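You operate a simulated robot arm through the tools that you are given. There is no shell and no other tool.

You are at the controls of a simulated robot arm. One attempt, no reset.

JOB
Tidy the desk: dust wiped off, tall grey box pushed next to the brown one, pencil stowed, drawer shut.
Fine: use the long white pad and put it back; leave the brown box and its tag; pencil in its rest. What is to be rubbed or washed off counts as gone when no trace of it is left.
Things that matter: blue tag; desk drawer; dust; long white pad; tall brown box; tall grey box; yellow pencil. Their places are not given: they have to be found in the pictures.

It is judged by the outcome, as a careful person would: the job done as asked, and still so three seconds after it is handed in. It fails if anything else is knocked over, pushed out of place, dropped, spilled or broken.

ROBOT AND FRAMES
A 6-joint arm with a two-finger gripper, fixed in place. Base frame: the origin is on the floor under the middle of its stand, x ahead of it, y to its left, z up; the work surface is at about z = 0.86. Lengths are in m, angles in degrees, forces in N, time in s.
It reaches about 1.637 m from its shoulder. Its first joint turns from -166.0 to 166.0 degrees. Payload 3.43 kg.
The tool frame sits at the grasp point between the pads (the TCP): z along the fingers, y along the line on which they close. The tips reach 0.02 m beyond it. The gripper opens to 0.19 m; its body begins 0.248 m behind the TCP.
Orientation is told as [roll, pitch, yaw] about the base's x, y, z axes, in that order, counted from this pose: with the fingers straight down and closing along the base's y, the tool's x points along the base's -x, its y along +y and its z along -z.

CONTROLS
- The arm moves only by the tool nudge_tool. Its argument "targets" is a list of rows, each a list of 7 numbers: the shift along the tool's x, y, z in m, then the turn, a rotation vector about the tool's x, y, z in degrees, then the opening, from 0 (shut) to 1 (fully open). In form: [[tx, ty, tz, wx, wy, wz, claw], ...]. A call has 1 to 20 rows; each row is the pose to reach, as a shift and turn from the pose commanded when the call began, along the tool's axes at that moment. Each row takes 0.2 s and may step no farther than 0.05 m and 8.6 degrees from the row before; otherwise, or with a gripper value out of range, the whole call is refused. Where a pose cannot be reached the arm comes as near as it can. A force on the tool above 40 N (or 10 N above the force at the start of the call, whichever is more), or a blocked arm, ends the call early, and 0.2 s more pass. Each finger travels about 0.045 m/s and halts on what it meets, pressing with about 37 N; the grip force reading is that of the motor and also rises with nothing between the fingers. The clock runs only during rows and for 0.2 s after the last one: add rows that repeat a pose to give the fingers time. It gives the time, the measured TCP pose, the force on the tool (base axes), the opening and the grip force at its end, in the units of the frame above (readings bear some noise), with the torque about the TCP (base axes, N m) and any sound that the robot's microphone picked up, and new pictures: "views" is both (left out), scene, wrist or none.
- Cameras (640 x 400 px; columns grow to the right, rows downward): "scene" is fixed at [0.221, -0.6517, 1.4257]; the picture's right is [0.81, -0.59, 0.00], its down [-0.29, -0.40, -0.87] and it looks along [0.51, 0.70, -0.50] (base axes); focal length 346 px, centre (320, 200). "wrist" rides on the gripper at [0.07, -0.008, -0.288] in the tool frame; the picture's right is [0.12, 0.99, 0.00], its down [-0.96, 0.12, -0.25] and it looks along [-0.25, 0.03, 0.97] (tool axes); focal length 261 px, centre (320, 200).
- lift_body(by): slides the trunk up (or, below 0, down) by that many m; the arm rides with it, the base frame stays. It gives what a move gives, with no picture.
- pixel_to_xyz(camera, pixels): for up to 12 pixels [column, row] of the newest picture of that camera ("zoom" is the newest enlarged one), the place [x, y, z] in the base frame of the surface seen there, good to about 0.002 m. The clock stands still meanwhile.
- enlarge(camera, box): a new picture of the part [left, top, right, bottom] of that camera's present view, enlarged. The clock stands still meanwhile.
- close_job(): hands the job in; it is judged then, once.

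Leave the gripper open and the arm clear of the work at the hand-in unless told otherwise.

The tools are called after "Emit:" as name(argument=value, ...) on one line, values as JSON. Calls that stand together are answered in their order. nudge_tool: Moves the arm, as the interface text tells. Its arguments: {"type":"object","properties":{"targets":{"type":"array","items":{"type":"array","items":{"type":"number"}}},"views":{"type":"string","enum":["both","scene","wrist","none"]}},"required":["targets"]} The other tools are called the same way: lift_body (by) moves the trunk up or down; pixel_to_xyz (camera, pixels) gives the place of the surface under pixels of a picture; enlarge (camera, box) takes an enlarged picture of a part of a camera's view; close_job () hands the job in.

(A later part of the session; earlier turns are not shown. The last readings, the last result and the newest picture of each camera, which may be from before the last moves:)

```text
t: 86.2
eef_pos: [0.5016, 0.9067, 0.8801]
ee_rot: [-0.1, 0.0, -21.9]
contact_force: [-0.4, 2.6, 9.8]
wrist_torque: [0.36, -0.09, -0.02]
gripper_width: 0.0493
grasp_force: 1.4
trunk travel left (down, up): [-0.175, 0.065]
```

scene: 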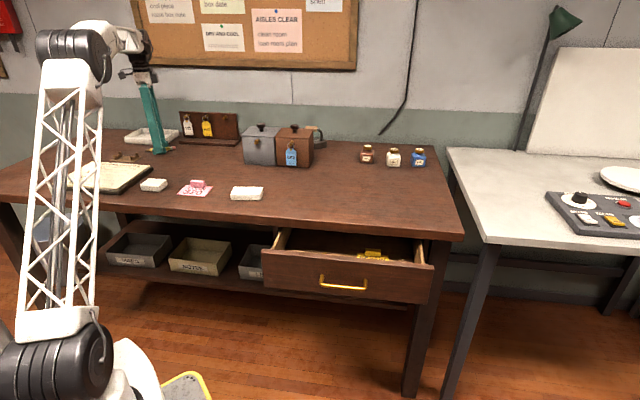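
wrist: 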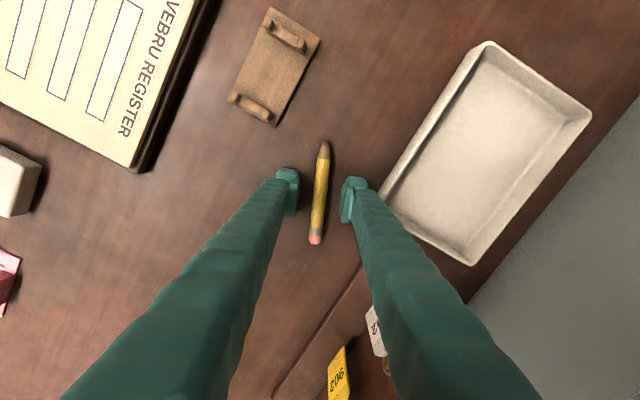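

Touching the desk (9.8 N). I raise by 0.6 mm and close on the pencil.

Emit:
nudge_tool(targets=[[0, 0, -0.0006, 0, 0, 0, 0.25], [0, 0, -0.0006, 0, 0, 0, 0.2], [0, 0, -0.0006, 0, 0, 0, 0.15], [0, 0, -0.0006, 0, 0, 0, 0.1], [0, 0, -0.0006, 0, 0, 0, 0.07], [0, 0, -0.0006, 0, 0, 0, 0.05], [0, 0, -0.0006, 0, 0, 0, 0.03], [0, 0, -0.0006, 0, 0, 0, 0], [0, 0, -0.0006, 0, 0, 0, 0]])

Emit:
enlarge(camera="wrist", box=[256, 120, 416, 280])

Emit:
enlarge(camera="scene", box=[110, 115, 206, 175])

```text
t: 88.2
eef_pos: [0.5007, 0.9076, 0.8791]
ee_rot: [-0.1, 0.0, -21.8]
contact_force: [0.3, 2.6, 10.2]
wrist_torque: [0.17, -0.1, 0.0]
gripper_width: 0.0128
grasp_force: 37.2
trunk travel left (down, up): [-0.175, 0.065]
```

scene: 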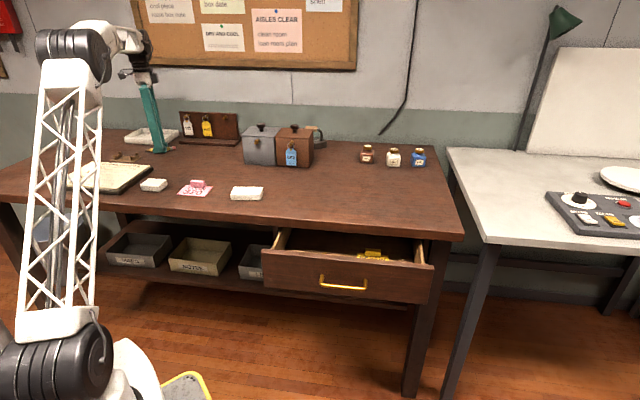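
wrist: 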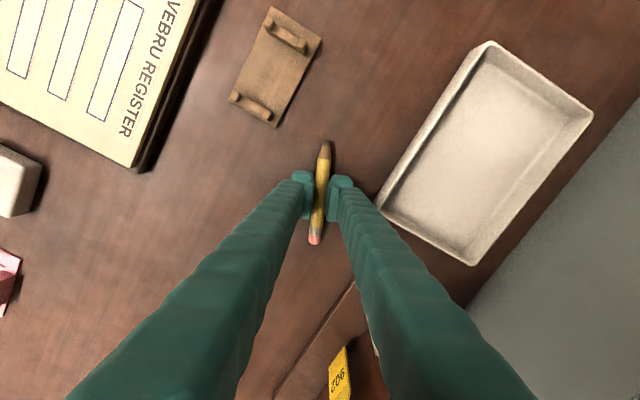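

```text
2.50 times, centred on (336, 200) of wrist
```

zoom: 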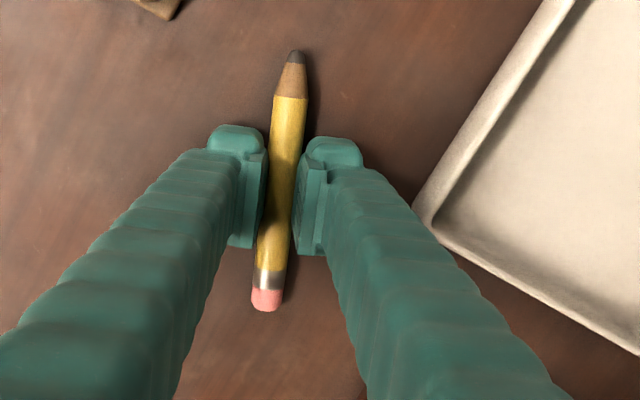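

```text
6.67 times, centred on (158, 145) of scene
```

zoom: 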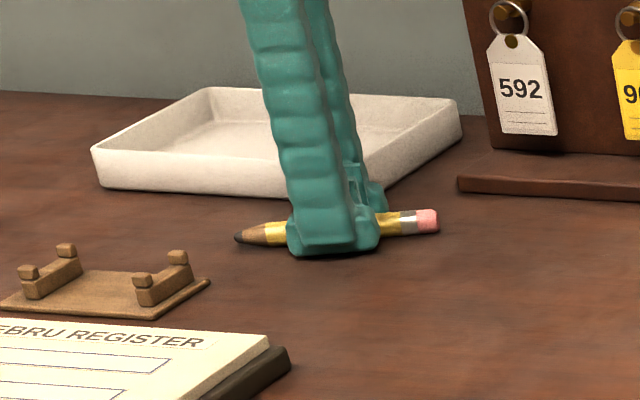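

Gripped at 0.0128 m, better than before, but still slightly above its middle, so I'll carry it low and briefly. While the clock stands still, I measure the rest precisely in this view.

Emit:
enlarge(camera="wrist", box=[208, 0, 352, 140])

Emit:
pixel_to_xyz(camera="wrist", pixels=[[324, 148], [322, 165], [318, 215], [315, 235], [313, 243]])

```text
2.86 times, centred on (280, 70) of wrist
```

zoom: 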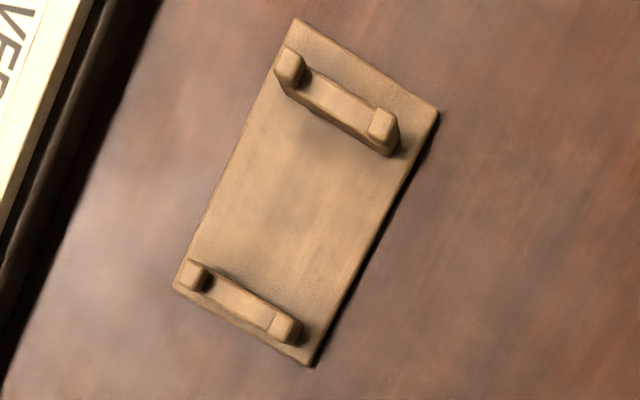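

```text
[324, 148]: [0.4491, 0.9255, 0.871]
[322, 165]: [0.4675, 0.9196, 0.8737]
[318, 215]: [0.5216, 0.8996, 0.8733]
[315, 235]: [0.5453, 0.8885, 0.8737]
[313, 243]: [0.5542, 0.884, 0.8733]
```

Emit:
pixel_to_xyz(camera="zoom", pixels=[[290, 66], [381, 124], [336, 98], [318, 88], [355, 110], [194, 274], [284, 327], [240, 303], [222, 292], [258, 312], [295, 30], [430, 115]])

```text
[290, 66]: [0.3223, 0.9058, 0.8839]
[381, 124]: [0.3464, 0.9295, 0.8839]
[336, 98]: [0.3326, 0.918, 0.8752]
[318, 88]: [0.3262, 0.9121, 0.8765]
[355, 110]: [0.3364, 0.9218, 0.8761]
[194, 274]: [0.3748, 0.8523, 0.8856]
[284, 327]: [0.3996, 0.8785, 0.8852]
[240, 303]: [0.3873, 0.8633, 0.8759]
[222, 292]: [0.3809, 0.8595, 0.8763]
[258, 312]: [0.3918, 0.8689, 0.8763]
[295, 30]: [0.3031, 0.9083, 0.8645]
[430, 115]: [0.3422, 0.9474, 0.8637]
```

The rest's centre from the stub tops is (0.361, 0.891), axis −44.7°. The pencil is centred at the TCP. I lift 4.2 cm and move it quickly over the rest, turning by 22.9°.

Emit:
nudge_tool(targets=[[0, 0, -0.02, 0, 0, 0, 0], [0, 0, -0.042, 0, 0, 0, 0], [0.0308, -0.017, -0.042, 0, 0, 5.7, 0], [0.0617, -0.034, -0.042, 0, 0, 11.4, 0], [0.0925, -0.0509, -0.042, 0, 0, 17.2, 0], [0.1233, -0.0679, -0.042, 0, 0, 22.9, 0]])

Emit:
enlarge(camera="wrist", box=[256, 120, 416, 280])

Emit:
enlarge(camera="scene", box=[76, 120, 172, 180])

```text
t: 89.6
eef_pos: [0.3639, 0.891, 0.9239]
ee_rot: [-0.1, -0.1, -44.9]
contact_force: [1.6, 0.5, -0.4]
wrist_torque: [0.03, 0.09, 0.04]
gripper_width: 0.0126
grasp_force: 36.6
trunk travel left (down, up): [-0.175, 0.065]
```

scene: 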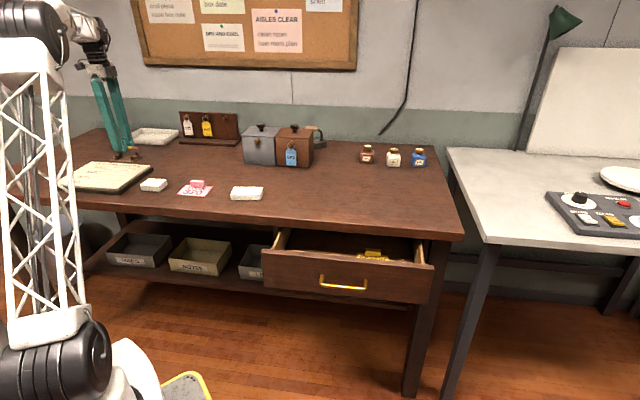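
wrist: 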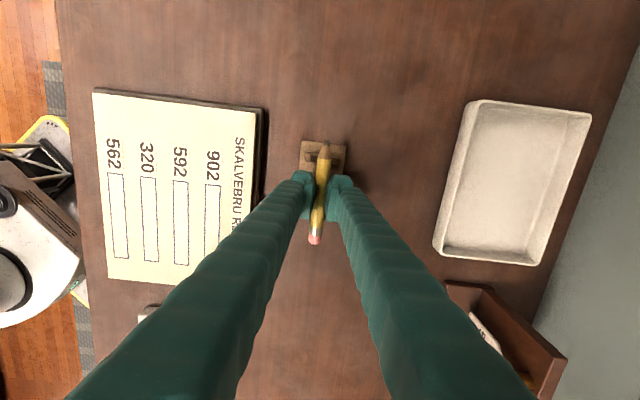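

```text
2.50 times, centred on (336, 200) of wrist
```

zoom: 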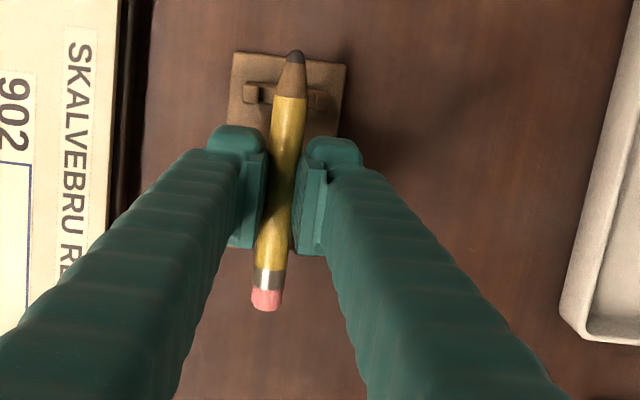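

```text
6.67 times, centred on (124, 150) of scene
```

zoom: 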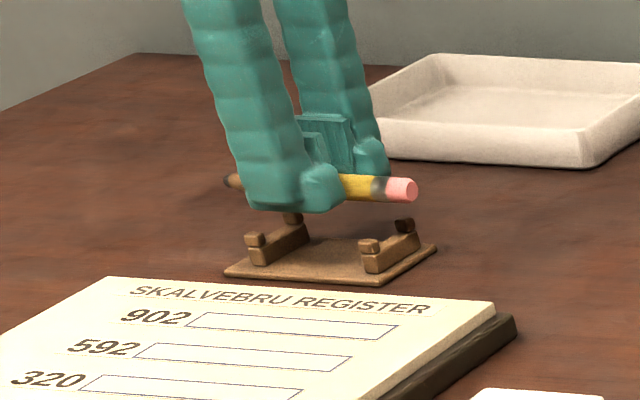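

Held well (0.0126 m) and over the rest. Pencil is off by about 1.5 mm in y and 2.5 mm in x, so I correct that and lower it to just above the bars.

Emit:
nudge_tool(targets=[[0.0025, -0.0015, 0.006, 0, 0, 0, 0], [0.0025, -0.0015, 0.014, 0, 0, 0, 0], [0.0025, -0.0015, 0.02, 0, 0, 0, 0], [0.0025, -0.0015, 0.0225, 0, 0, 0, 0]])

Emit:
enlarge(camera="wrist", box=[256, 120, 416, 280])

Emit:
enlarge(camera="scene", box=[76, 120, 172, 180])

```text
t: 90.6
eef_pos: [0.3598, 0.8908, 0.9001]
ee_rot: [-0.2, -0.1, -44.8]
contact_force: [-0.1, -0.7, -1.3]
wrist_torque: [-0.01, 0.01, 0.0]
gripper_width: 0.0123
grasp_force: 37.2
trunk travel left (down, up): [-0.175, 0.065]
```

scene: 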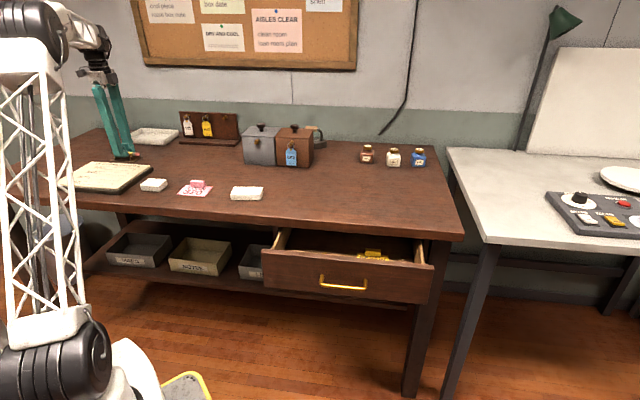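
wrist: 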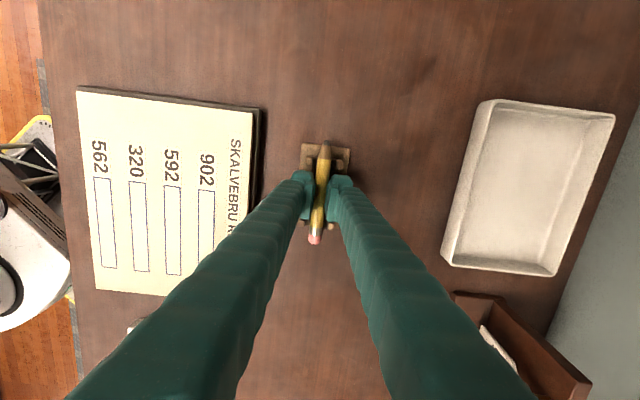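

```text
2.50 times, centred on (336, 200) of wrist
```

zoom: 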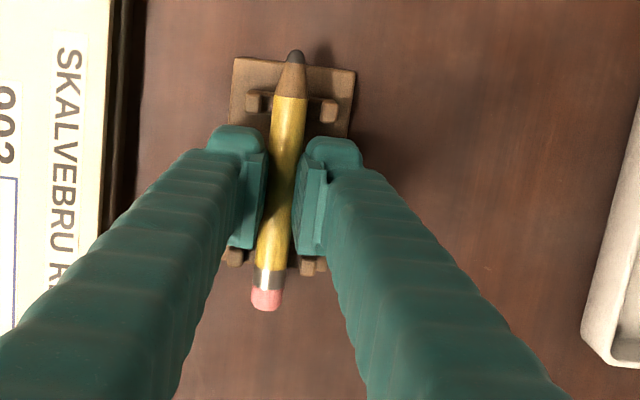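

```text
6.67 times, centred on (124, 150) of scene
```

zoom: 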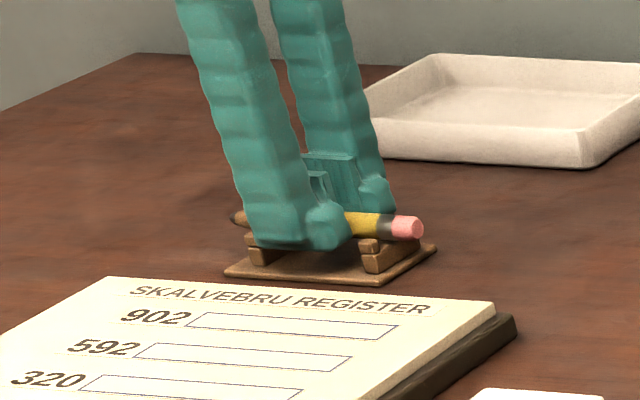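

Nearly there: at the far bar the stubs' middle is about 2 mm right of the pencil, at the near bar it's aligned. I turn +1.2°, shift +1.2 mm and lower 1.2 mm.

Emit:
nudge_tool(targets=[[0, 0.0012, 0.0, 0, 0, 1.2, 0], [0, 0.0012, 0.0012, 0, 0, 1.2, 0]])

Emit:
enlarge(camera="wrist", box=[256, 120, 416, 280])

```text
t: 91.2
eef_pos: [0.3604, 0.8929, 0.899]
ee_rot: [-0.2, -0.1, -45.9]
contact_force: [-0.3, -0.6, 0.8]
wrist_torque: [-0.02, 0.01, 0.0]
gripper_width: 0.0124
grasp_force: 36.5
trunk travel left (down, up): [-0.175, 0.065]
```

scene: 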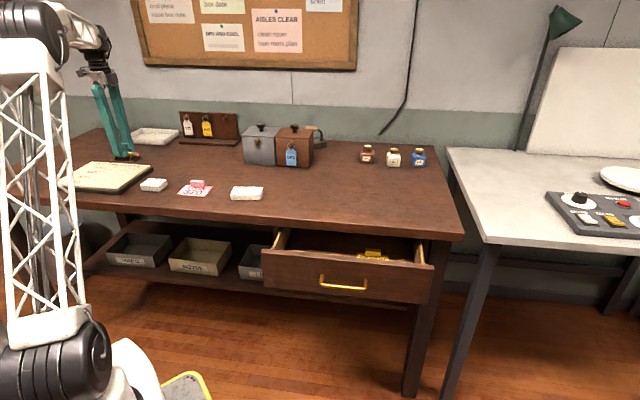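
wrist: 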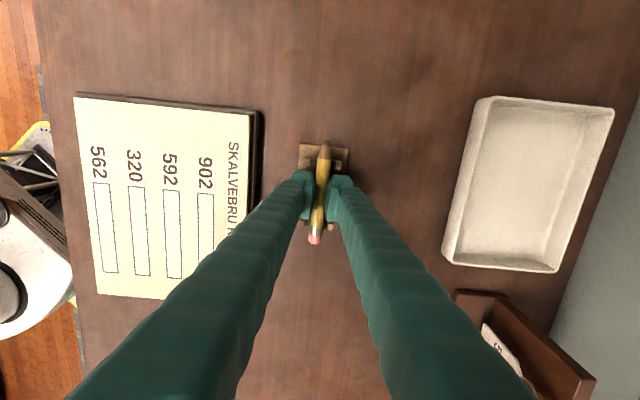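

```text
2.50 times, centred on (336, 200) of wrist
```

zoom: 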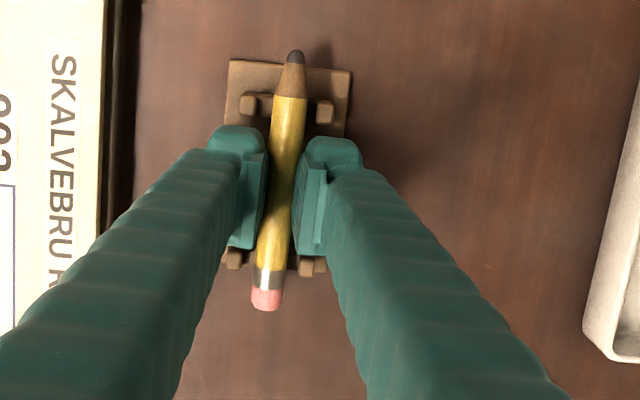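

Both bars are now centred on the pencil. I lower the last millimetre to feel the bars.

Emit:
nudge_tool(targets=[[0, 0, 0.0006, 0, 0, 0, 0], [0, 0, 0.0012, 0, 0, 0, 0]], views="none")

```text
t: 91.8
eef_pos: [0.3611, 0.8918, 0.8998]
ee_rot: [-0.2, -0.2, -46.0]
contact_force: [-0.8, -1.7, 5.3]
wrist_torque: [0.04, 0.04, -0.01]
gripper_width: 0.0125
grasp_force: 37.0
trunk travel left (down, up): [-0.175, 0.065]
```

The pencil rests on the bars (5.3 N). I open just to 3 cm — the register is near — and rise straight up.

Emit:
nudge_tool(targets=[[0, 0, -0.0003, 0, 0, 0, 0.09], [0, 0, -0.0003, 0, 0, 0, 0.12], [0, 0, -0.0003, 0, 0, 0, 0.16], [0, 0, -0.0003, 0, 0, 0, 0.17], [0, 0, -0.0003, 0, 0, 0, 0.17], [0, 0, -0.005, 0, 0, 0, 0.17], [0, 0, -0.015, 0, 0, 0, 0.17], [0, 0, -0.035, 0, 0, 0, 0.17], [0, 0, -0.07, 0, 0, 0, 0.17], [0, 0, -0.11, 0, 0, 0, 0.17], [0, 0, -0.15, 0, 0, 0, 0.17], [0, 0, -0.15, 0, 0, 0, 0.17]])

Emit:
enlarge(camera="wrist", box=[256, 100, 416, 260])

Emit:
enlarge(camera="scene", box=[76, 120, 172, 180])

```text
t: 94.4
eef_pos: [0.3615, 0.8904, 1.0484]
ee_rot: [-0.2, -0.2, -46.0]
contact_force: [0.0, -0.1, 0.4]
wrist_torque: [0.0, -0.03, 0.01]
gripper_width: 0.0322
grasp_force: 0.1
trunk travel left (down, up): [-0.175, 0.065]
```

scene: 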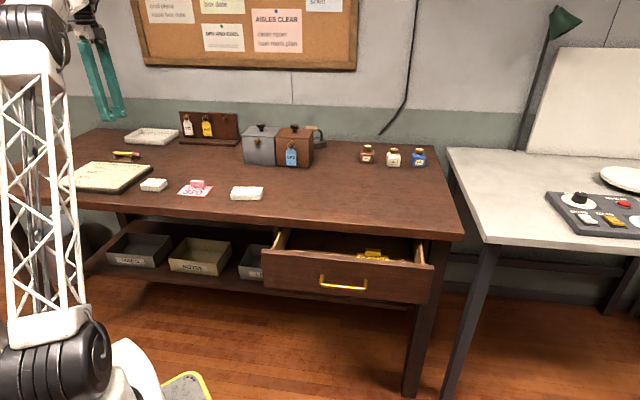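
wrist: 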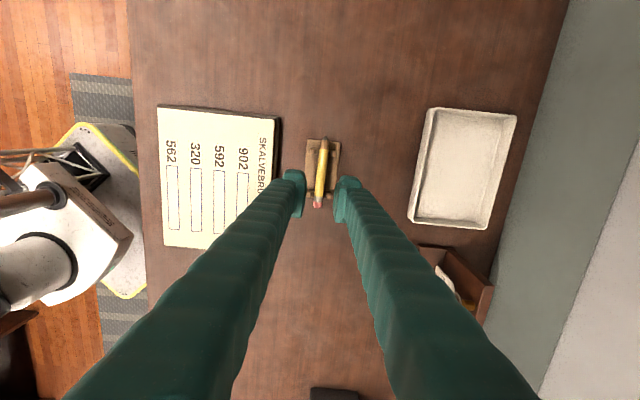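

```text
2.50 times, centred on (336, 180) of wrist
```

zoom: 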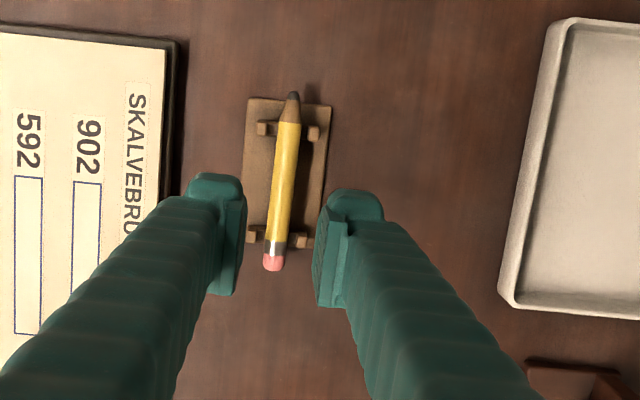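

```text
6.67 times, centred on (124, 150) of scene
```

zoom: 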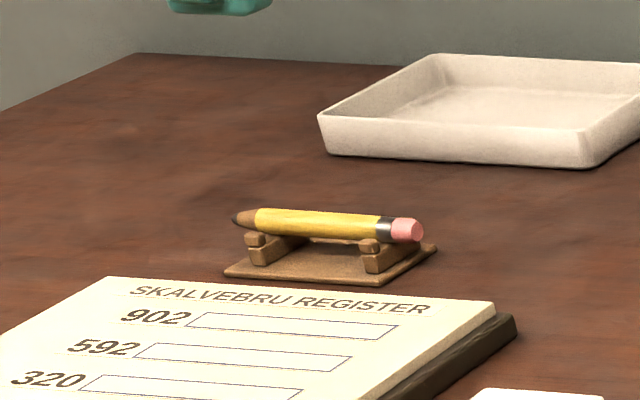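

The pencil sits properly in its rest. Last: the drawer. I look at it closely and measure its front, the handle and the desk edge.

Emit:
enlarge(camera="scene", box=[250, 200, 442, 320])

Emit:
pixel_to_xyz(camera="zoom", pixels=[[50, 180], [330, 210], [600, 235], [60, 285], [330, 320], [575, 335], [240, 255], [385, 270], [310, 292], [310, 240], [100, 60], [320, 85]])

Emit:
pixel_to_xyz(camera="zoom", pixels=[[45, 167], [330, 195], [605, 222], [85, 150], [565, 190], [130, 95], [545, 140], [200, 78], [450, 100], [300, 72], [590, 150], [560, 370]])

```text
3.33 times, centred on (346, 260) of scene
```

zoom: 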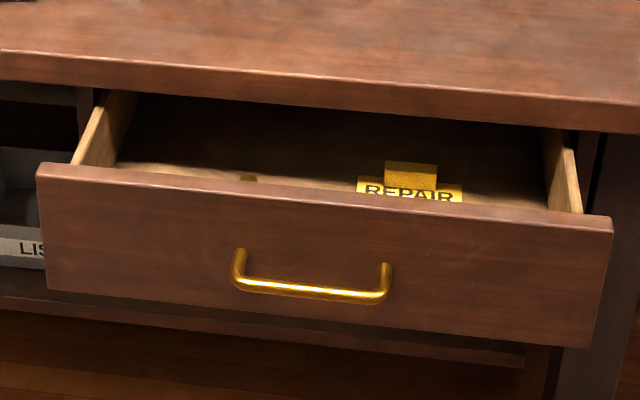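

```text
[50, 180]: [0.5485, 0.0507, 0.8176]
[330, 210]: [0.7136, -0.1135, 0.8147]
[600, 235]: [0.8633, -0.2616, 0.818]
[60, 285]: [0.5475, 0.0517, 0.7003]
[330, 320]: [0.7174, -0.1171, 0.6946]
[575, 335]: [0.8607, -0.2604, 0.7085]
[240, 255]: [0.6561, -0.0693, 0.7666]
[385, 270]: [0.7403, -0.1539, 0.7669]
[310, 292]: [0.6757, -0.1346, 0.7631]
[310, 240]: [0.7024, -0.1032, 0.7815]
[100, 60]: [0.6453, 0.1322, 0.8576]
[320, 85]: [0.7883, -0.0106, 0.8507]
```

```text
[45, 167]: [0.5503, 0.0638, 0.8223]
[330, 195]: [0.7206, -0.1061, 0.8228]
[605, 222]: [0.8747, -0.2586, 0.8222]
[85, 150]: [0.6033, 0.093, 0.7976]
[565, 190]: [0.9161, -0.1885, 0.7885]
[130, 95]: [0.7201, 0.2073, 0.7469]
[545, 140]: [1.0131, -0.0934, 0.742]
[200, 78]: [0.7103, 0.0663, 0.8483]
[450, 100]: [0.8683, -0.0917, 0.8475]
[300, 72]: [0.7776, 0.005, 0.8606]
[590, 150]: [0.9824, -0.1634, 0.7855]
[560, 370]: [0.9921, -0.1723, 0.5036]
```

Drawer front face is at v ≈ 0.4245, the desk edge at v ≈ 0.549; the handle bar stands 4 cm proud at z ≈ 0.763, u 0.51–0.63. With a vertical tool I can push on the handle bar and the fingers stay clear of the desk edge. I travel there in two steps at height; first half now.

Emit:
nudge_tool(targets=[[-0.0368, -0.0219, -0.005, 0, 0, -3.5, 0.17], [-0.0736, -0.0437, -0.01, 0, 0, -7, 0.1], [-0.1104, -0.0656, -0.015, 0, 0, -10.5, 0.05], [-0.1472, -0.0875, -0.02, 0, 0, -14, 0], [-0.184, -0.1093, -0.02, 0, 0, -17.5, 0], [-0.2208, -0.1312, -0.02, 0, 0, -21, 0], [-0.2577, -0.1531, -0.02, 0, 0, -24.5, 0], [-0.2945, -0.175, -0.02, 0, 0, -28, 0], [-0.3313, -0.1968, -0.02, 0, 0, -31.5, 0], [-0.3681, -0.2187, -0.02, 0, 0, -35, 0], [-0.4049, -0.2406, -0.02, 0, 0, -38.5, 0], [-0.4417, -0.2624, -0.02, 0, 0, -42, 0], [-0.4785, -0.2843, -0.02, 0, 0, -45.5, 0], [-0.4785, -0.2843, -0.02, 0, 0, -45.5, 0]])

```text
t: 97.4
eef_pos: [0.4898, 0.3479, 1.0669]
ee_rot: [-0.1, 0.1, -0.4]
contact_force: [-0.2, 0.3, 0.5]
wrist_torque: [-0.03, 0.0, 0.0]
gripper_width: 0.0
grasp_force: 34.2
trunk travel left (down, up): [-0.175, 0.065]
```

scene: 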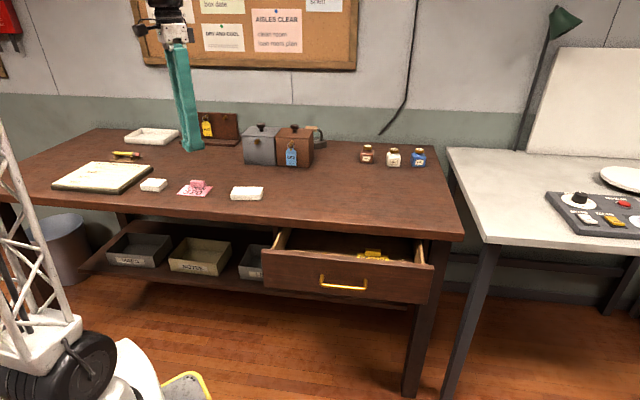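
wrist: 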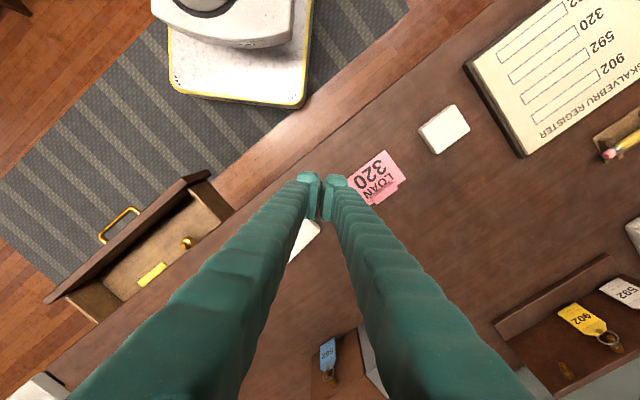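

Half-way. Second half to a spot 8 cm in front of the handle, (0.617, −0.193), turning to yaw +45.

Emit:
nudge_tool(targets=[[-0.0101, -0.0415, 0, 0, 0, -3.5, 0], [-0.0202, -0.0831, 0, 0, 0, -7, 0], [-0.0302, -0.1246, 0, 0, 0, -10.5, 0], [-0.0403, -0.1662, 0, 0, 0, -14, 0], [-0.0504, -0.2077, 0, 0, 0, -17.5, 0], [-0.0605, -0.2492, 0, 0, 0, -21, 0], [-0.0705, -0.2908, 0, 0, 0, -24.5, 0], [-0.0806, -0.3323, 0, 0, 0, -28, 0], [-0.0907, -0.3738, 0, 0, 0, -31.5, 0], [-0.1008, -0.4154, 0, 0, 0, -35, 0], [-0.1108, -0.4569, 0, 0, 0, -38.5, 0], [-0.1209, -0.4985, 0, 0, 0, -42, 0], [-0.131, -0.54, 0, 0, 0, -45.4, 0], [-0.131, -0.54, 0, 0, 0, -45.4, 0]])

```text
t: 100.4
eef_pos: [0.6165, -0.1916, 1.0701]
ee_rot: [0.0, 0.2, 45.1]
contact_force: [-0.8, 0.9, 0.3]
wrist_torque: [-0.01, 0.01, -0.02]
gripper_width: 0.0
grasp_force: 34.3
trunk travel left (down, up): [-0.175, 0.065]
```

scene: 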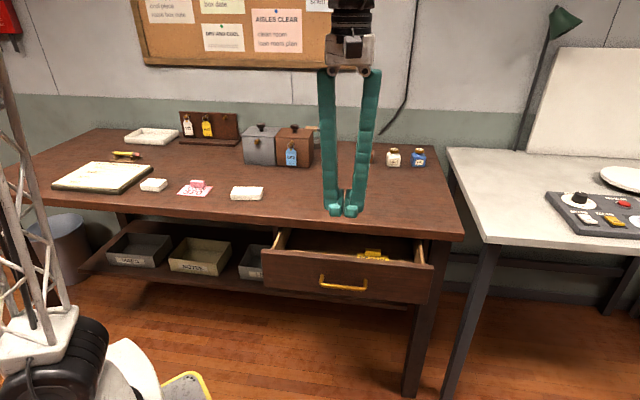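
wrist: 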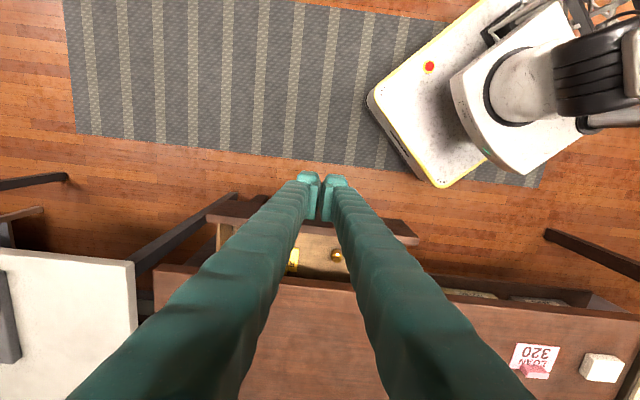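

In front of the handle with about 5 cm clearance. I descend toward TCP z ≈ 0.765 in front of the drawer, first 20 cm.

Emit:
nudge_tool(targets=[[0, 0, 0.04, 0, 0, 0, 0], [0, 0, 0.08, 0, 0, 0, 0], [0, 0, 0.12, 0, 0, 0, 0], [0, 0, 0.16, 0, 0, 0, 0], [0, 0, 0.2, 0, 0, 0, 0], [0, 0, 0.2, 0, 0, 0, 0]])

```text
t: 101.8
eef_pos: [0.6138, -0.1902, 0.8704]
ee_rot: [0.0, 0.2, 44.9]
contact_force: [0.9, 0.4, 0.2]
wrist_torque: [-0.03, 0.0, 0.0]
gripper_width: 0.0004
grasp_force: 34.6
trunk travel left (down, up): [-0.175, 0.065]
```

scene: 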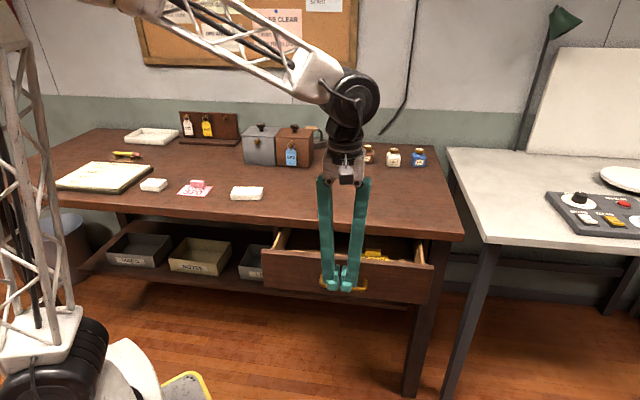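
wrist: 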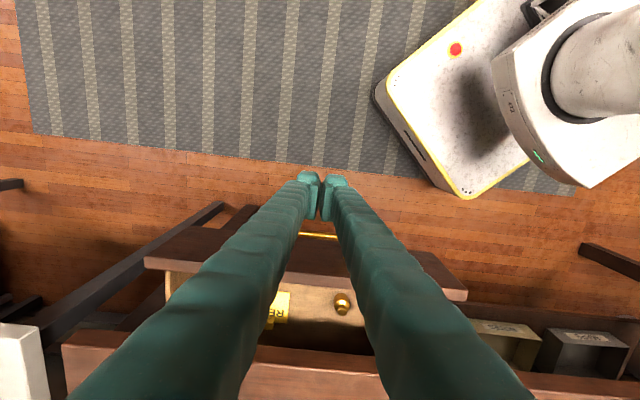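

Clear of the handle and the desk. I go down the remaining 10 cm to the handle's height.

Emit:
nudge_tool(targets=[[0, 0, 0.035, 0, 0, 0, 0], [0, 0, 0.07, 0, 0, 0, 0], [0, 0, 0.1, 0, 0, 0, 0], [0, 0, 0.105, 0, 0, 0, 0]])

Emit:
enlarge(camera="scene", box=[250, 180, 442, 320])

```text
t: 102.8
eef_pos: [0.6155, -0.1913, 0.765]
ee_rot: [0.1, 0.2, 44.9]
contact_force: [-0.2, -0.4, 0.8]
wrist_torque: [0.01, -0.01, -0.02]
gripper_width: 0.0002
grasp_force: 34.0
trunk travel left (down, up): [-0.175, 0.065]
```

scene: 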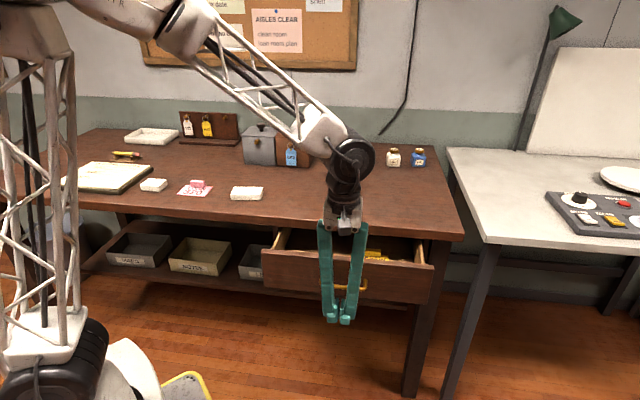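
wrist: 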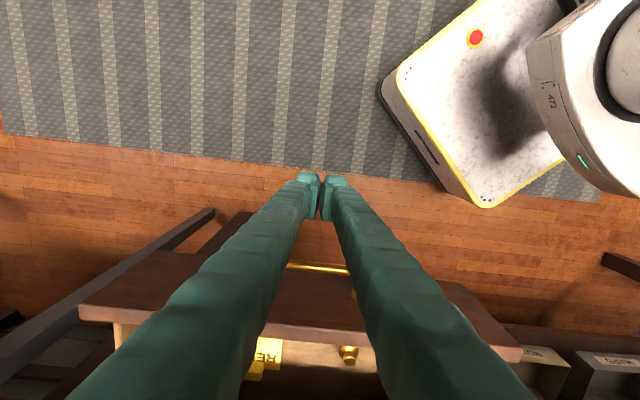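

```text
2.86 times, centred on (346, 250) of scene
```

zoom: 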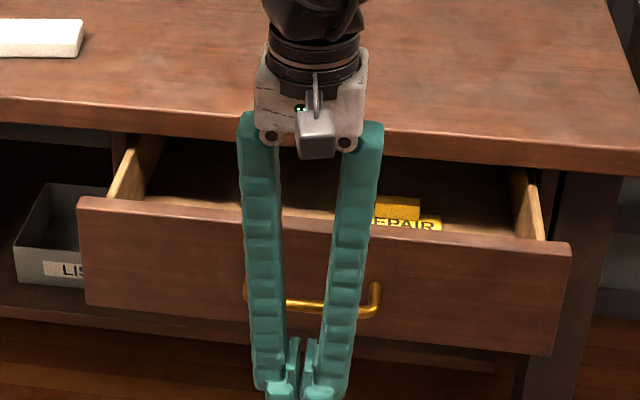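

Level with the handle bar. I push forward along the drawer's travel: 5 cm to approach, then slowly.

Emit:
nudge_tool(targets=[[-0.02, 0, 0, 0, 0, 0, 0], [-0.035, 0, 0, 0, 0, 0, 0], [-0.045, 0, 0, 0, 0, 0, 0], [-0.055, 0, 0, 0, 0, 0, 0], [-0.065, 0, 0, 0, 0, 0, 0], [-0.075, 0, 0, 0, 0, 0, 0], [-0.085, 0, 0, 0, 0, 0, 0], [-0.095, 0, 0, 0, 0, 0, 0], [-0.105, 0, 0, 0, 0, 0, 0]])

Emit:
enlarge(camera="scene", box=[250, 180, 442, 320])

```text
t: 104.8
eef_pos: [0.6891, -0.1172, 0.7646]
ee_rot: [-0.1, 0.1, 44.9]
contact_force: [-0.2, -0.1, 0.2]
wrist_torque: [0.02, 0.0, -0.03]
gripper_width: 0.0
grasp_force: 34.4
trunk travel left (down, up): [-0.175, 0.065]
```

scene: 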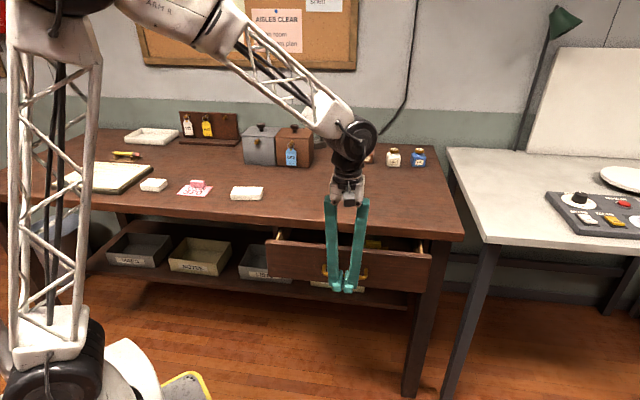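
wrist: 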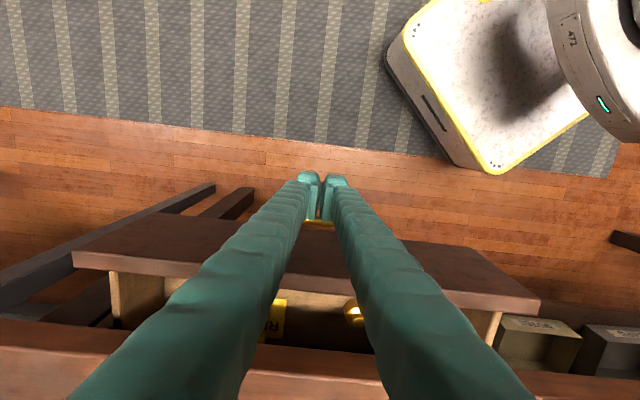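

```text
2.86 times, centred on (346, 250) of scene
```

zoom: 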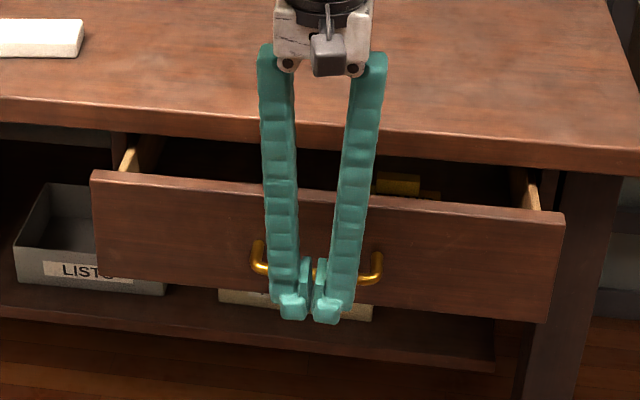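

The drawer is sliding in with hardly any force. I keep pushing at the same slow pace.

Emit:
nudge_tool(targets=[[-0.01, 0, 0, 0, 0, 0, 0], [-0.02, 0, 0, 0, 0, 0, 0], [-0.03, 0, 0, 0, 0, 0, 0], [-0.04, 0, 0, 0, 0, 0, 0], [-0.05, 0, 0, 0, 0, 0, 0], [-0.06, 0, 0, 0, 0, 0, 0], [-0.068, 0, 0, 0, 0, 0, 0]])

Emit:
enlarge(camera="scene", box=[250, 180, 442, 320])

```text
t: 106.4
eef_pos: [0.7378, -0.0698, 0.7636]
ee_rot: [-0.1, 0.1, 45.0]
contact_force: [0.2, -0.7, 0.7]
wrist_torque: [0.02, -0.04, 0.0]
gripper_width: 0.0
grasp_force: 34.2
trunk travel left (down, up): [-0.175, 0.065]
```

scene: 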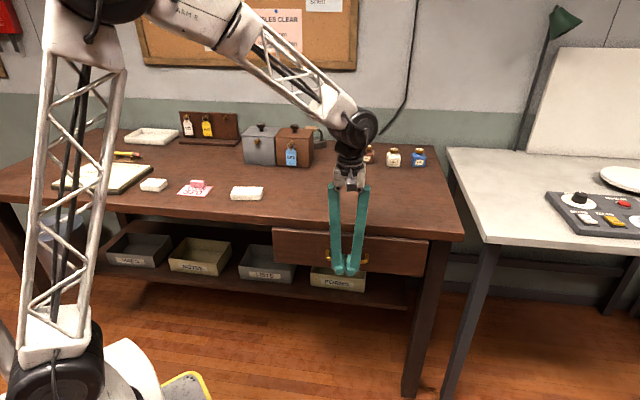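
wrist: 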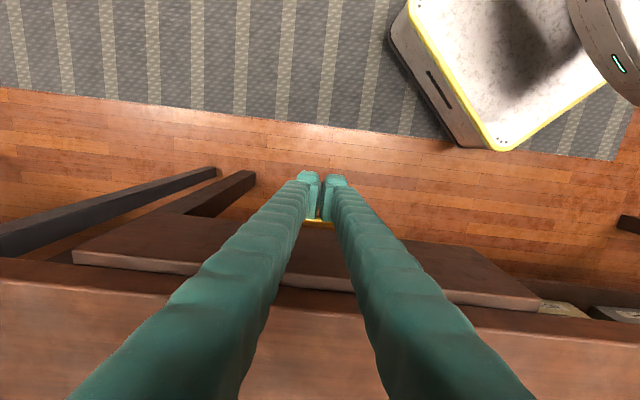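

```text
2.86 times, centred on (346, 250) of scene
```

zoom: 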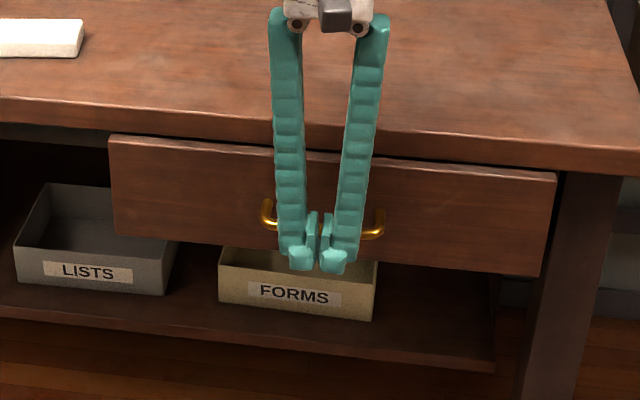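

Drawer is nearly in. I measure its face versus the desk edge, then continue in small steps.

Emit:
pixel_to_xyz(camera="zoom", pixels=[[160, 180], [450, 200], [125, 150], [540, 190], [180, 125], [450, 148], [600, 230]])

Emit:
nudge_tool(targets=[[-0.008, 0, 0, 0, 0, 0, 0], [-0.016, 0, 0, 0, 0, 0, 0], [-0.024, 0, 0, 0, 0, 0, 0]])

Emit:
enlarge(camera="scene", box=[250, 180, 442, 320])

```text
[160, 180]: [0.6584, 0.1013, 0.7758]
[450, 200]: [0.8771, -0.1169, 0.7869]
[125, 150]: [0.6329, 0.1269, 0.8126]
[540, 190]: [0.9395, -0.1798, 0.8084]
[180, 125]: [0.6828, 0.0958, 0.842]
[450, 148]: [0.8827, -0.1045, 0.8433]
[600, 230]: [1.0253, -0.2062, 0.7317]
```

```text
t: 107.2
eef_pos: [0.7529, -0.0547, 0.7649]
ee_rot: [0.0, 0.3, 44.9]
contact_force: [-18.4, -16.1, 2.5]
wrist_torque: [-0.1, 0.03, 0.16]
gripper_width: 0.0059
grasp_force: 34.2
trunk travel left (down, up): [-0.175, 0.065]
```

scene: 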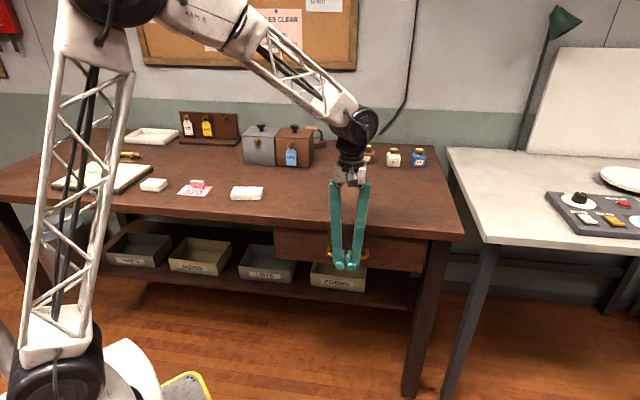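
wrist: 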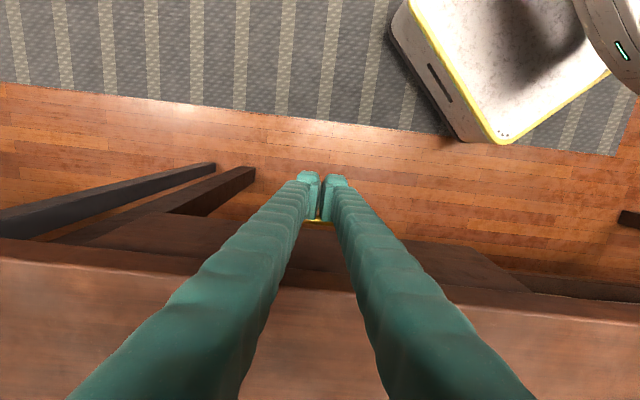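

```text
2.86 times, centred on (346, 250) of scene
```

zoom: 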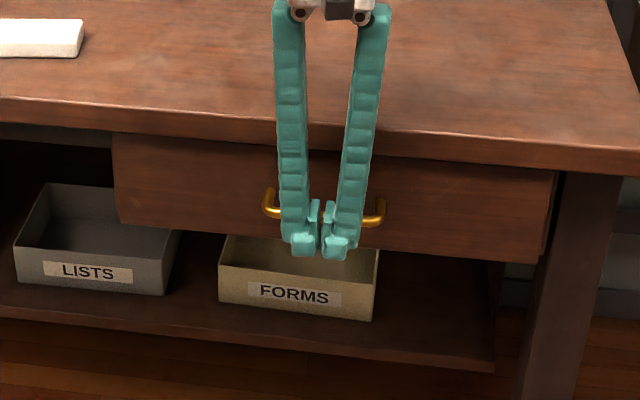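

Now 24 N of resistance: the drawer seems to be at its stop. I measure the face and the frame behind it.

Emit:
pixel_to_xyz(camera="zoom", pixels=[[160, 180], [220, 190], [450, 200], [500, 225], [180, 125], [450, 148], [580, 200], [575, 250], [553, 190], [540, 250], [115, 180]])

Emit:
enlarge(camera="scene", box=[390, 215, 454, 275])

```text
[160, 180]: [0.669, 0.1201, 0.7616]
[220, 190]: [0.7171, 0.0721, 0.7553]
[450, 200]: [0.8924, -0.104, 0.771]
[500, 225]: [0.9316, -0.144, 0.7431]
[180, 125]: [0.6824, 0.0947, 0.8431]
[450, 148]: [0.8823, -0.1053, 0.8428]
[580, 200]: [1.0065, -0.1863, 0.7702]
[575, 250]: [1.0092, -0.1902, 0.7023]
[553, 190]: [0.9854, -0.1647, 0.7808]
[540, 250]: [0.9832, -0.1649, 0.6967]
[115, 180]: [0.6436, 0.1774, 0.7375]
```

```text
6.67 times, centred on (422, 245) of scene
```

zoom: 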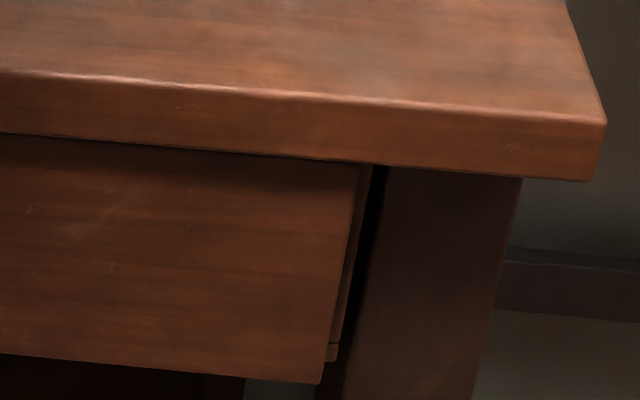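

The drawer face is at v = 0.558 with its 2.2 cm panel flush against the carcass at v = 0.58: shut. I back straight away 8 cm from the handle.

Emit:
nudge_tool(targets=[[0.006, 0, 0, 0, 0, 0, 0], [0.02, 0, 0, 0, 0, 0, 0], [0.045, 0, 0, 0, 0, 0, 0], [0.08, 0, 0, 0, 0, 0, 0], [0.11, 0, 0, 0, 0, 0, 0], [0.11, 0, 0, 0, 0, 0, 0]])

Emit:
enlarge(camera="scene", box=[250, 180, 442, 320])

Emit:
pixel_to_xyz(camera="zoom", pixels=[[160, 180], [220, 190], [450, 200], [500, 225], [580, 200], [553, 190]])

```text
t: 108.6
eef_pos: [0.6753, -0.1291, 0.7647]
ee_rot: [-0.2, 0.2, 44.9]
contact_force: [0.2, -0.5, 0.4]
wrist_torque: [0.01, 0.01, 0.02]
gripper_width: 0.0001
grasp_force: 34.3
trunk travel left (down, up): [-0.175, 0.065]
```

scene: 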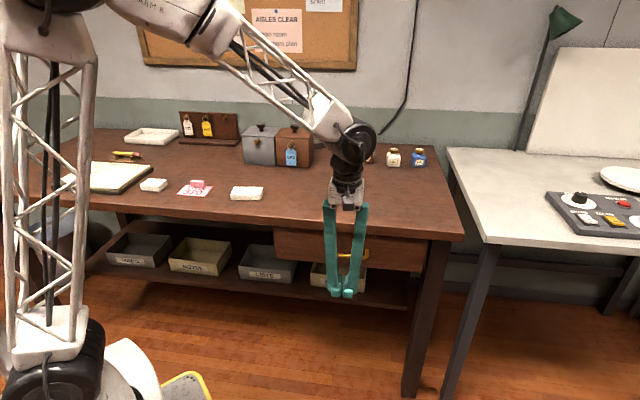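
wrist: 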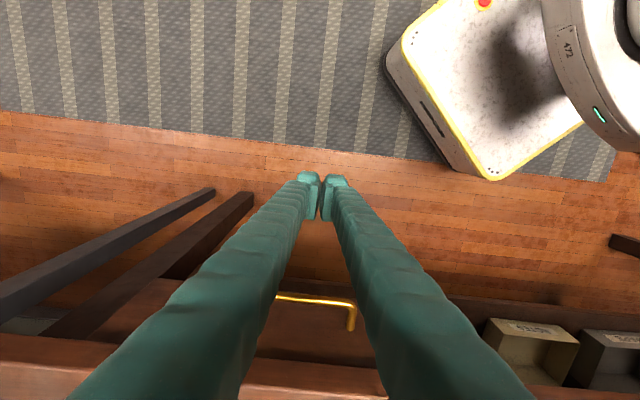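

```text
2.86 times, centred on (346, 250) of scene
```

zoom: 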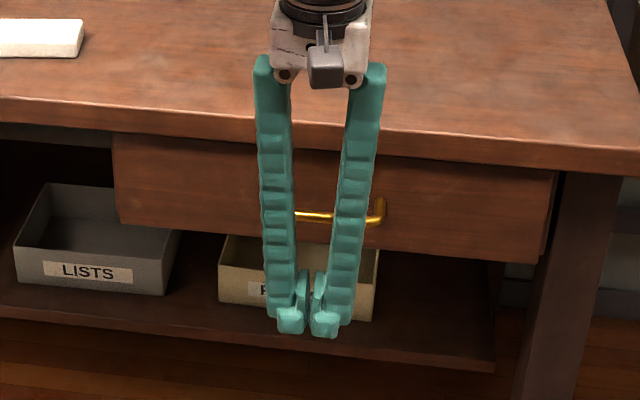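

```text
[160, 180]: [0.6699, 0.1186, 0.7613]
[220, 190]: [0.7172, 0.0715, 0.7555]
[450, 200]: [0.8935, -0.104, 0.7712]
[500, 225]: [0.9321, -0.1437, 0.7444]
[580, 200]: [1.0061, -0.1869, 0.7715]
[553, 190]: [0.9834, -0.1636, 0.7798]
```

The drawer stays shut. I rise 31 cm in front of the desk and open the gripper.

Emit:
nudge_tool(targets=[[0.02, 0, -0.03, 0, 0, 0, 0], [0.03, 0, -0.07, 0, 0, 0, 0], [0.03, 0, -0.11, 0, 0, 0, 0], [0.03, 0, -0.15, 0, 0, 0, 0], [0.03, 0, -0.19, 0, 0, 0, 0], [0.03, 0, -0.23, 0, 0, 0, 0.1], [0.03, 0, -0.27, 0, 0, 0, 0.2], [0.03, 0, -0.31, 0, 0, 0, 0.4], [0.03, 0, -0.33, 0, 0, 0, 0.6], [0.03, 0, -0.33, 0, 0, 0, 0.8], [0.03, 0, -0.33, 0, 0, 0, 1], [0.03, 0, -0.33, 0, 0, 0, 1], [0.03, 0, -0.33, 0, 0, 0, 1], [0.03, 0, -0.33, 0, 0, 0, 1], [0.03, 0, -0.33, 0, 0, 0, 1]])

Emit:
enlarge(camera="scene", box=[60, 100, 284, 240])

Emit:
enlarge(camera="scene", box=[220, 110, 444, 250])

```text
t: 111.8
eef_pos: [0.6562, -0.1509, 1.0964]
ee_rot: [0.0, 0.1, 44.9]
contact_force: [-0.4, 0.2, 0.3]
wrist_torque: [0.02, -0.03, 0.03]
gripper_width: 0.1898
grasp_force: 0.1
trunk travel left (down, up): [-0.175, 0.065]
```

scene: 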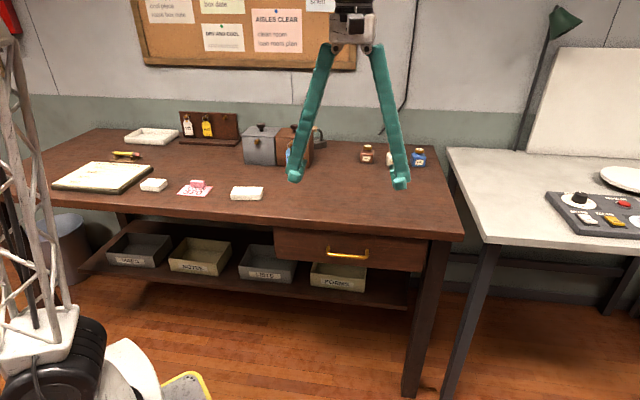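
wrist: 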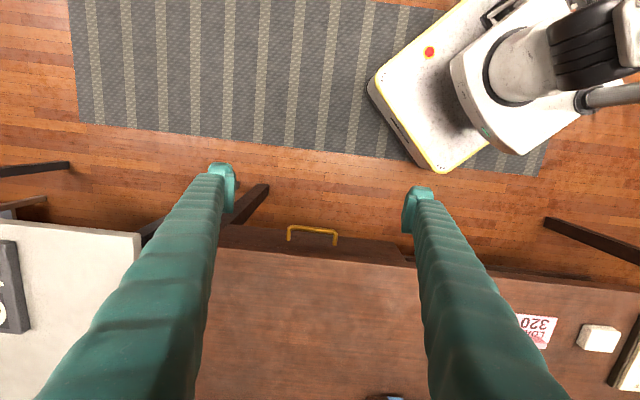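

```text
2.86 times, centred on (172, 170) of scene
```

zoom: 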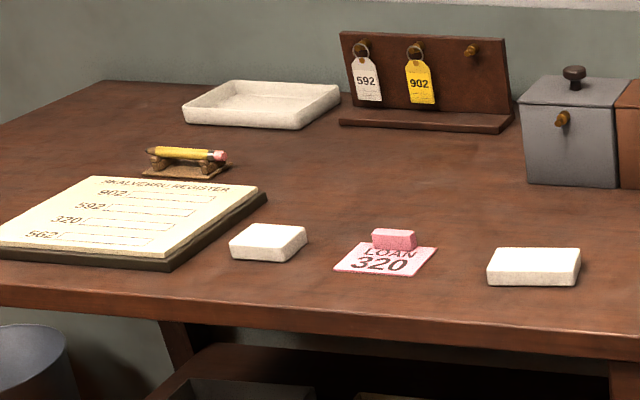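

```text
2.86 times, centred on (332, 180) of scene
```

zoom: 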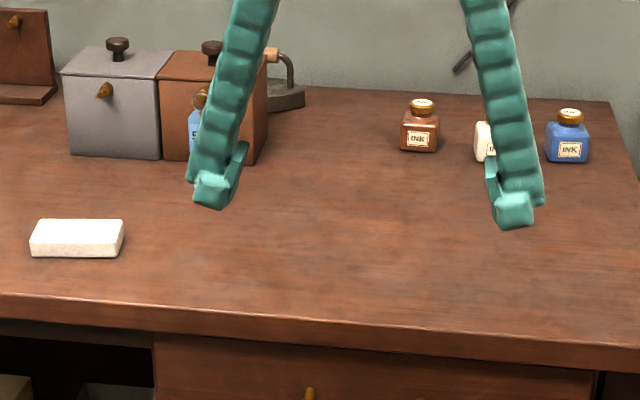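

Everything looks in order. I move the arm a bit up and to the right so it hides nothing, then make a last check of boxes, tag, wiped area and pencil.

Emit:
nudge_tool(targets=[[0.01, -0.03, -0.02, 0, 0, 0, 1], [0.02, -0.07, -0.03, 0, 0, 0, 1], [0.03, -0.11, -0.04, 0, 0, 0, 1], [0.04, -0.15, -0.05, 0, 0, 0, 1], [0.05, -0.19, -0.05, 0, 0, 0, 1], [0.05, -0.19, -0.05, 0, 0, 0, 1], [0.05, -0.19, -0.05, 0, 0, 0, 1]])

Emit:
enlarge(camera="scene", box=[220, 110, 380, 210])

Emit:
pixel_to_xyz(camera="scene", pixels=[[247, 190], [232, 192], [278, 164], [308, 166], [290, 160], [272, 164], [244, 163], [124, 154]])

```text
t: 113.4
eef_pos: [0.7528, -0.3208, 1.1462]
ee_rot: [0.0, 0.2, 45.0]
contact_force: [0.0, -1.4, 0.3]
wrist_torque: [0.0, 0.01, 0.0]
gripper_width: 0.1901
grasp_force: 0.0
trunk travel left (down, up): [-0.175, 0.065]
```

scene: 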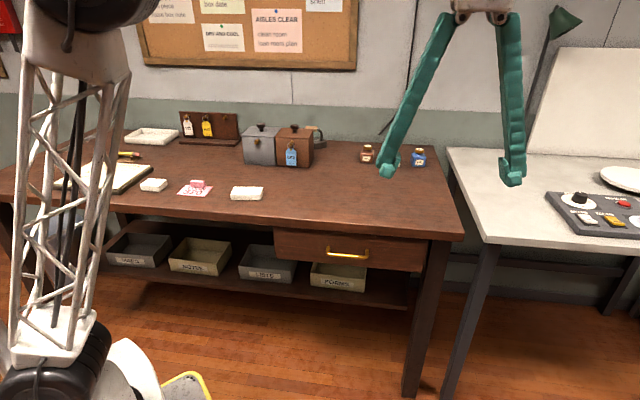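
wrist: 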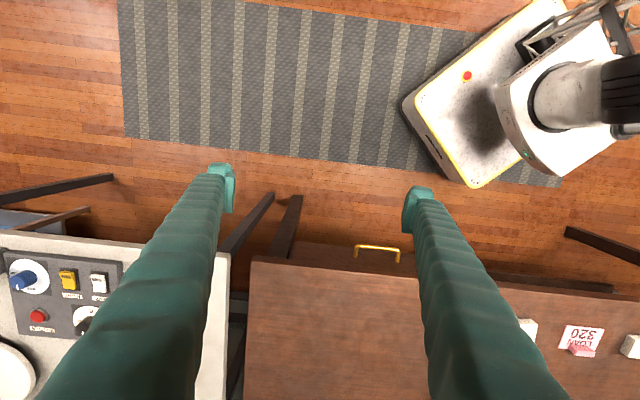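

```text
4.00 times, centred on (300, 160) of scene
```

zoom: 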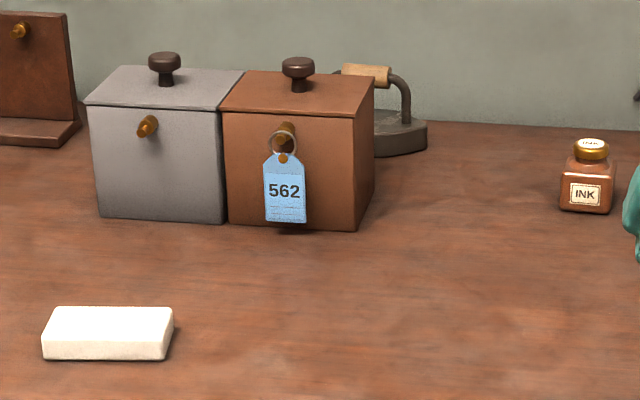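

```text
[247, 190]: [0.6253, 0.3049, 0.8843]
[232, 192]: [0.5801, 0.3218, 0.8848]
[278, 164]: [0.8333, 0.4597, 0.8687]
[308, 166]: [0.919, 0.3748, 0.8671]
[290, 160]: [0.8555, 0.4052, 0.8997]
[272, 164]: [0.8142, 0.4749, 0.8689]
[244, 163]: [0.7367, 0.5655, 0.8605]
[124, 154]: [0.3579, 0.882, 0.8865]
```

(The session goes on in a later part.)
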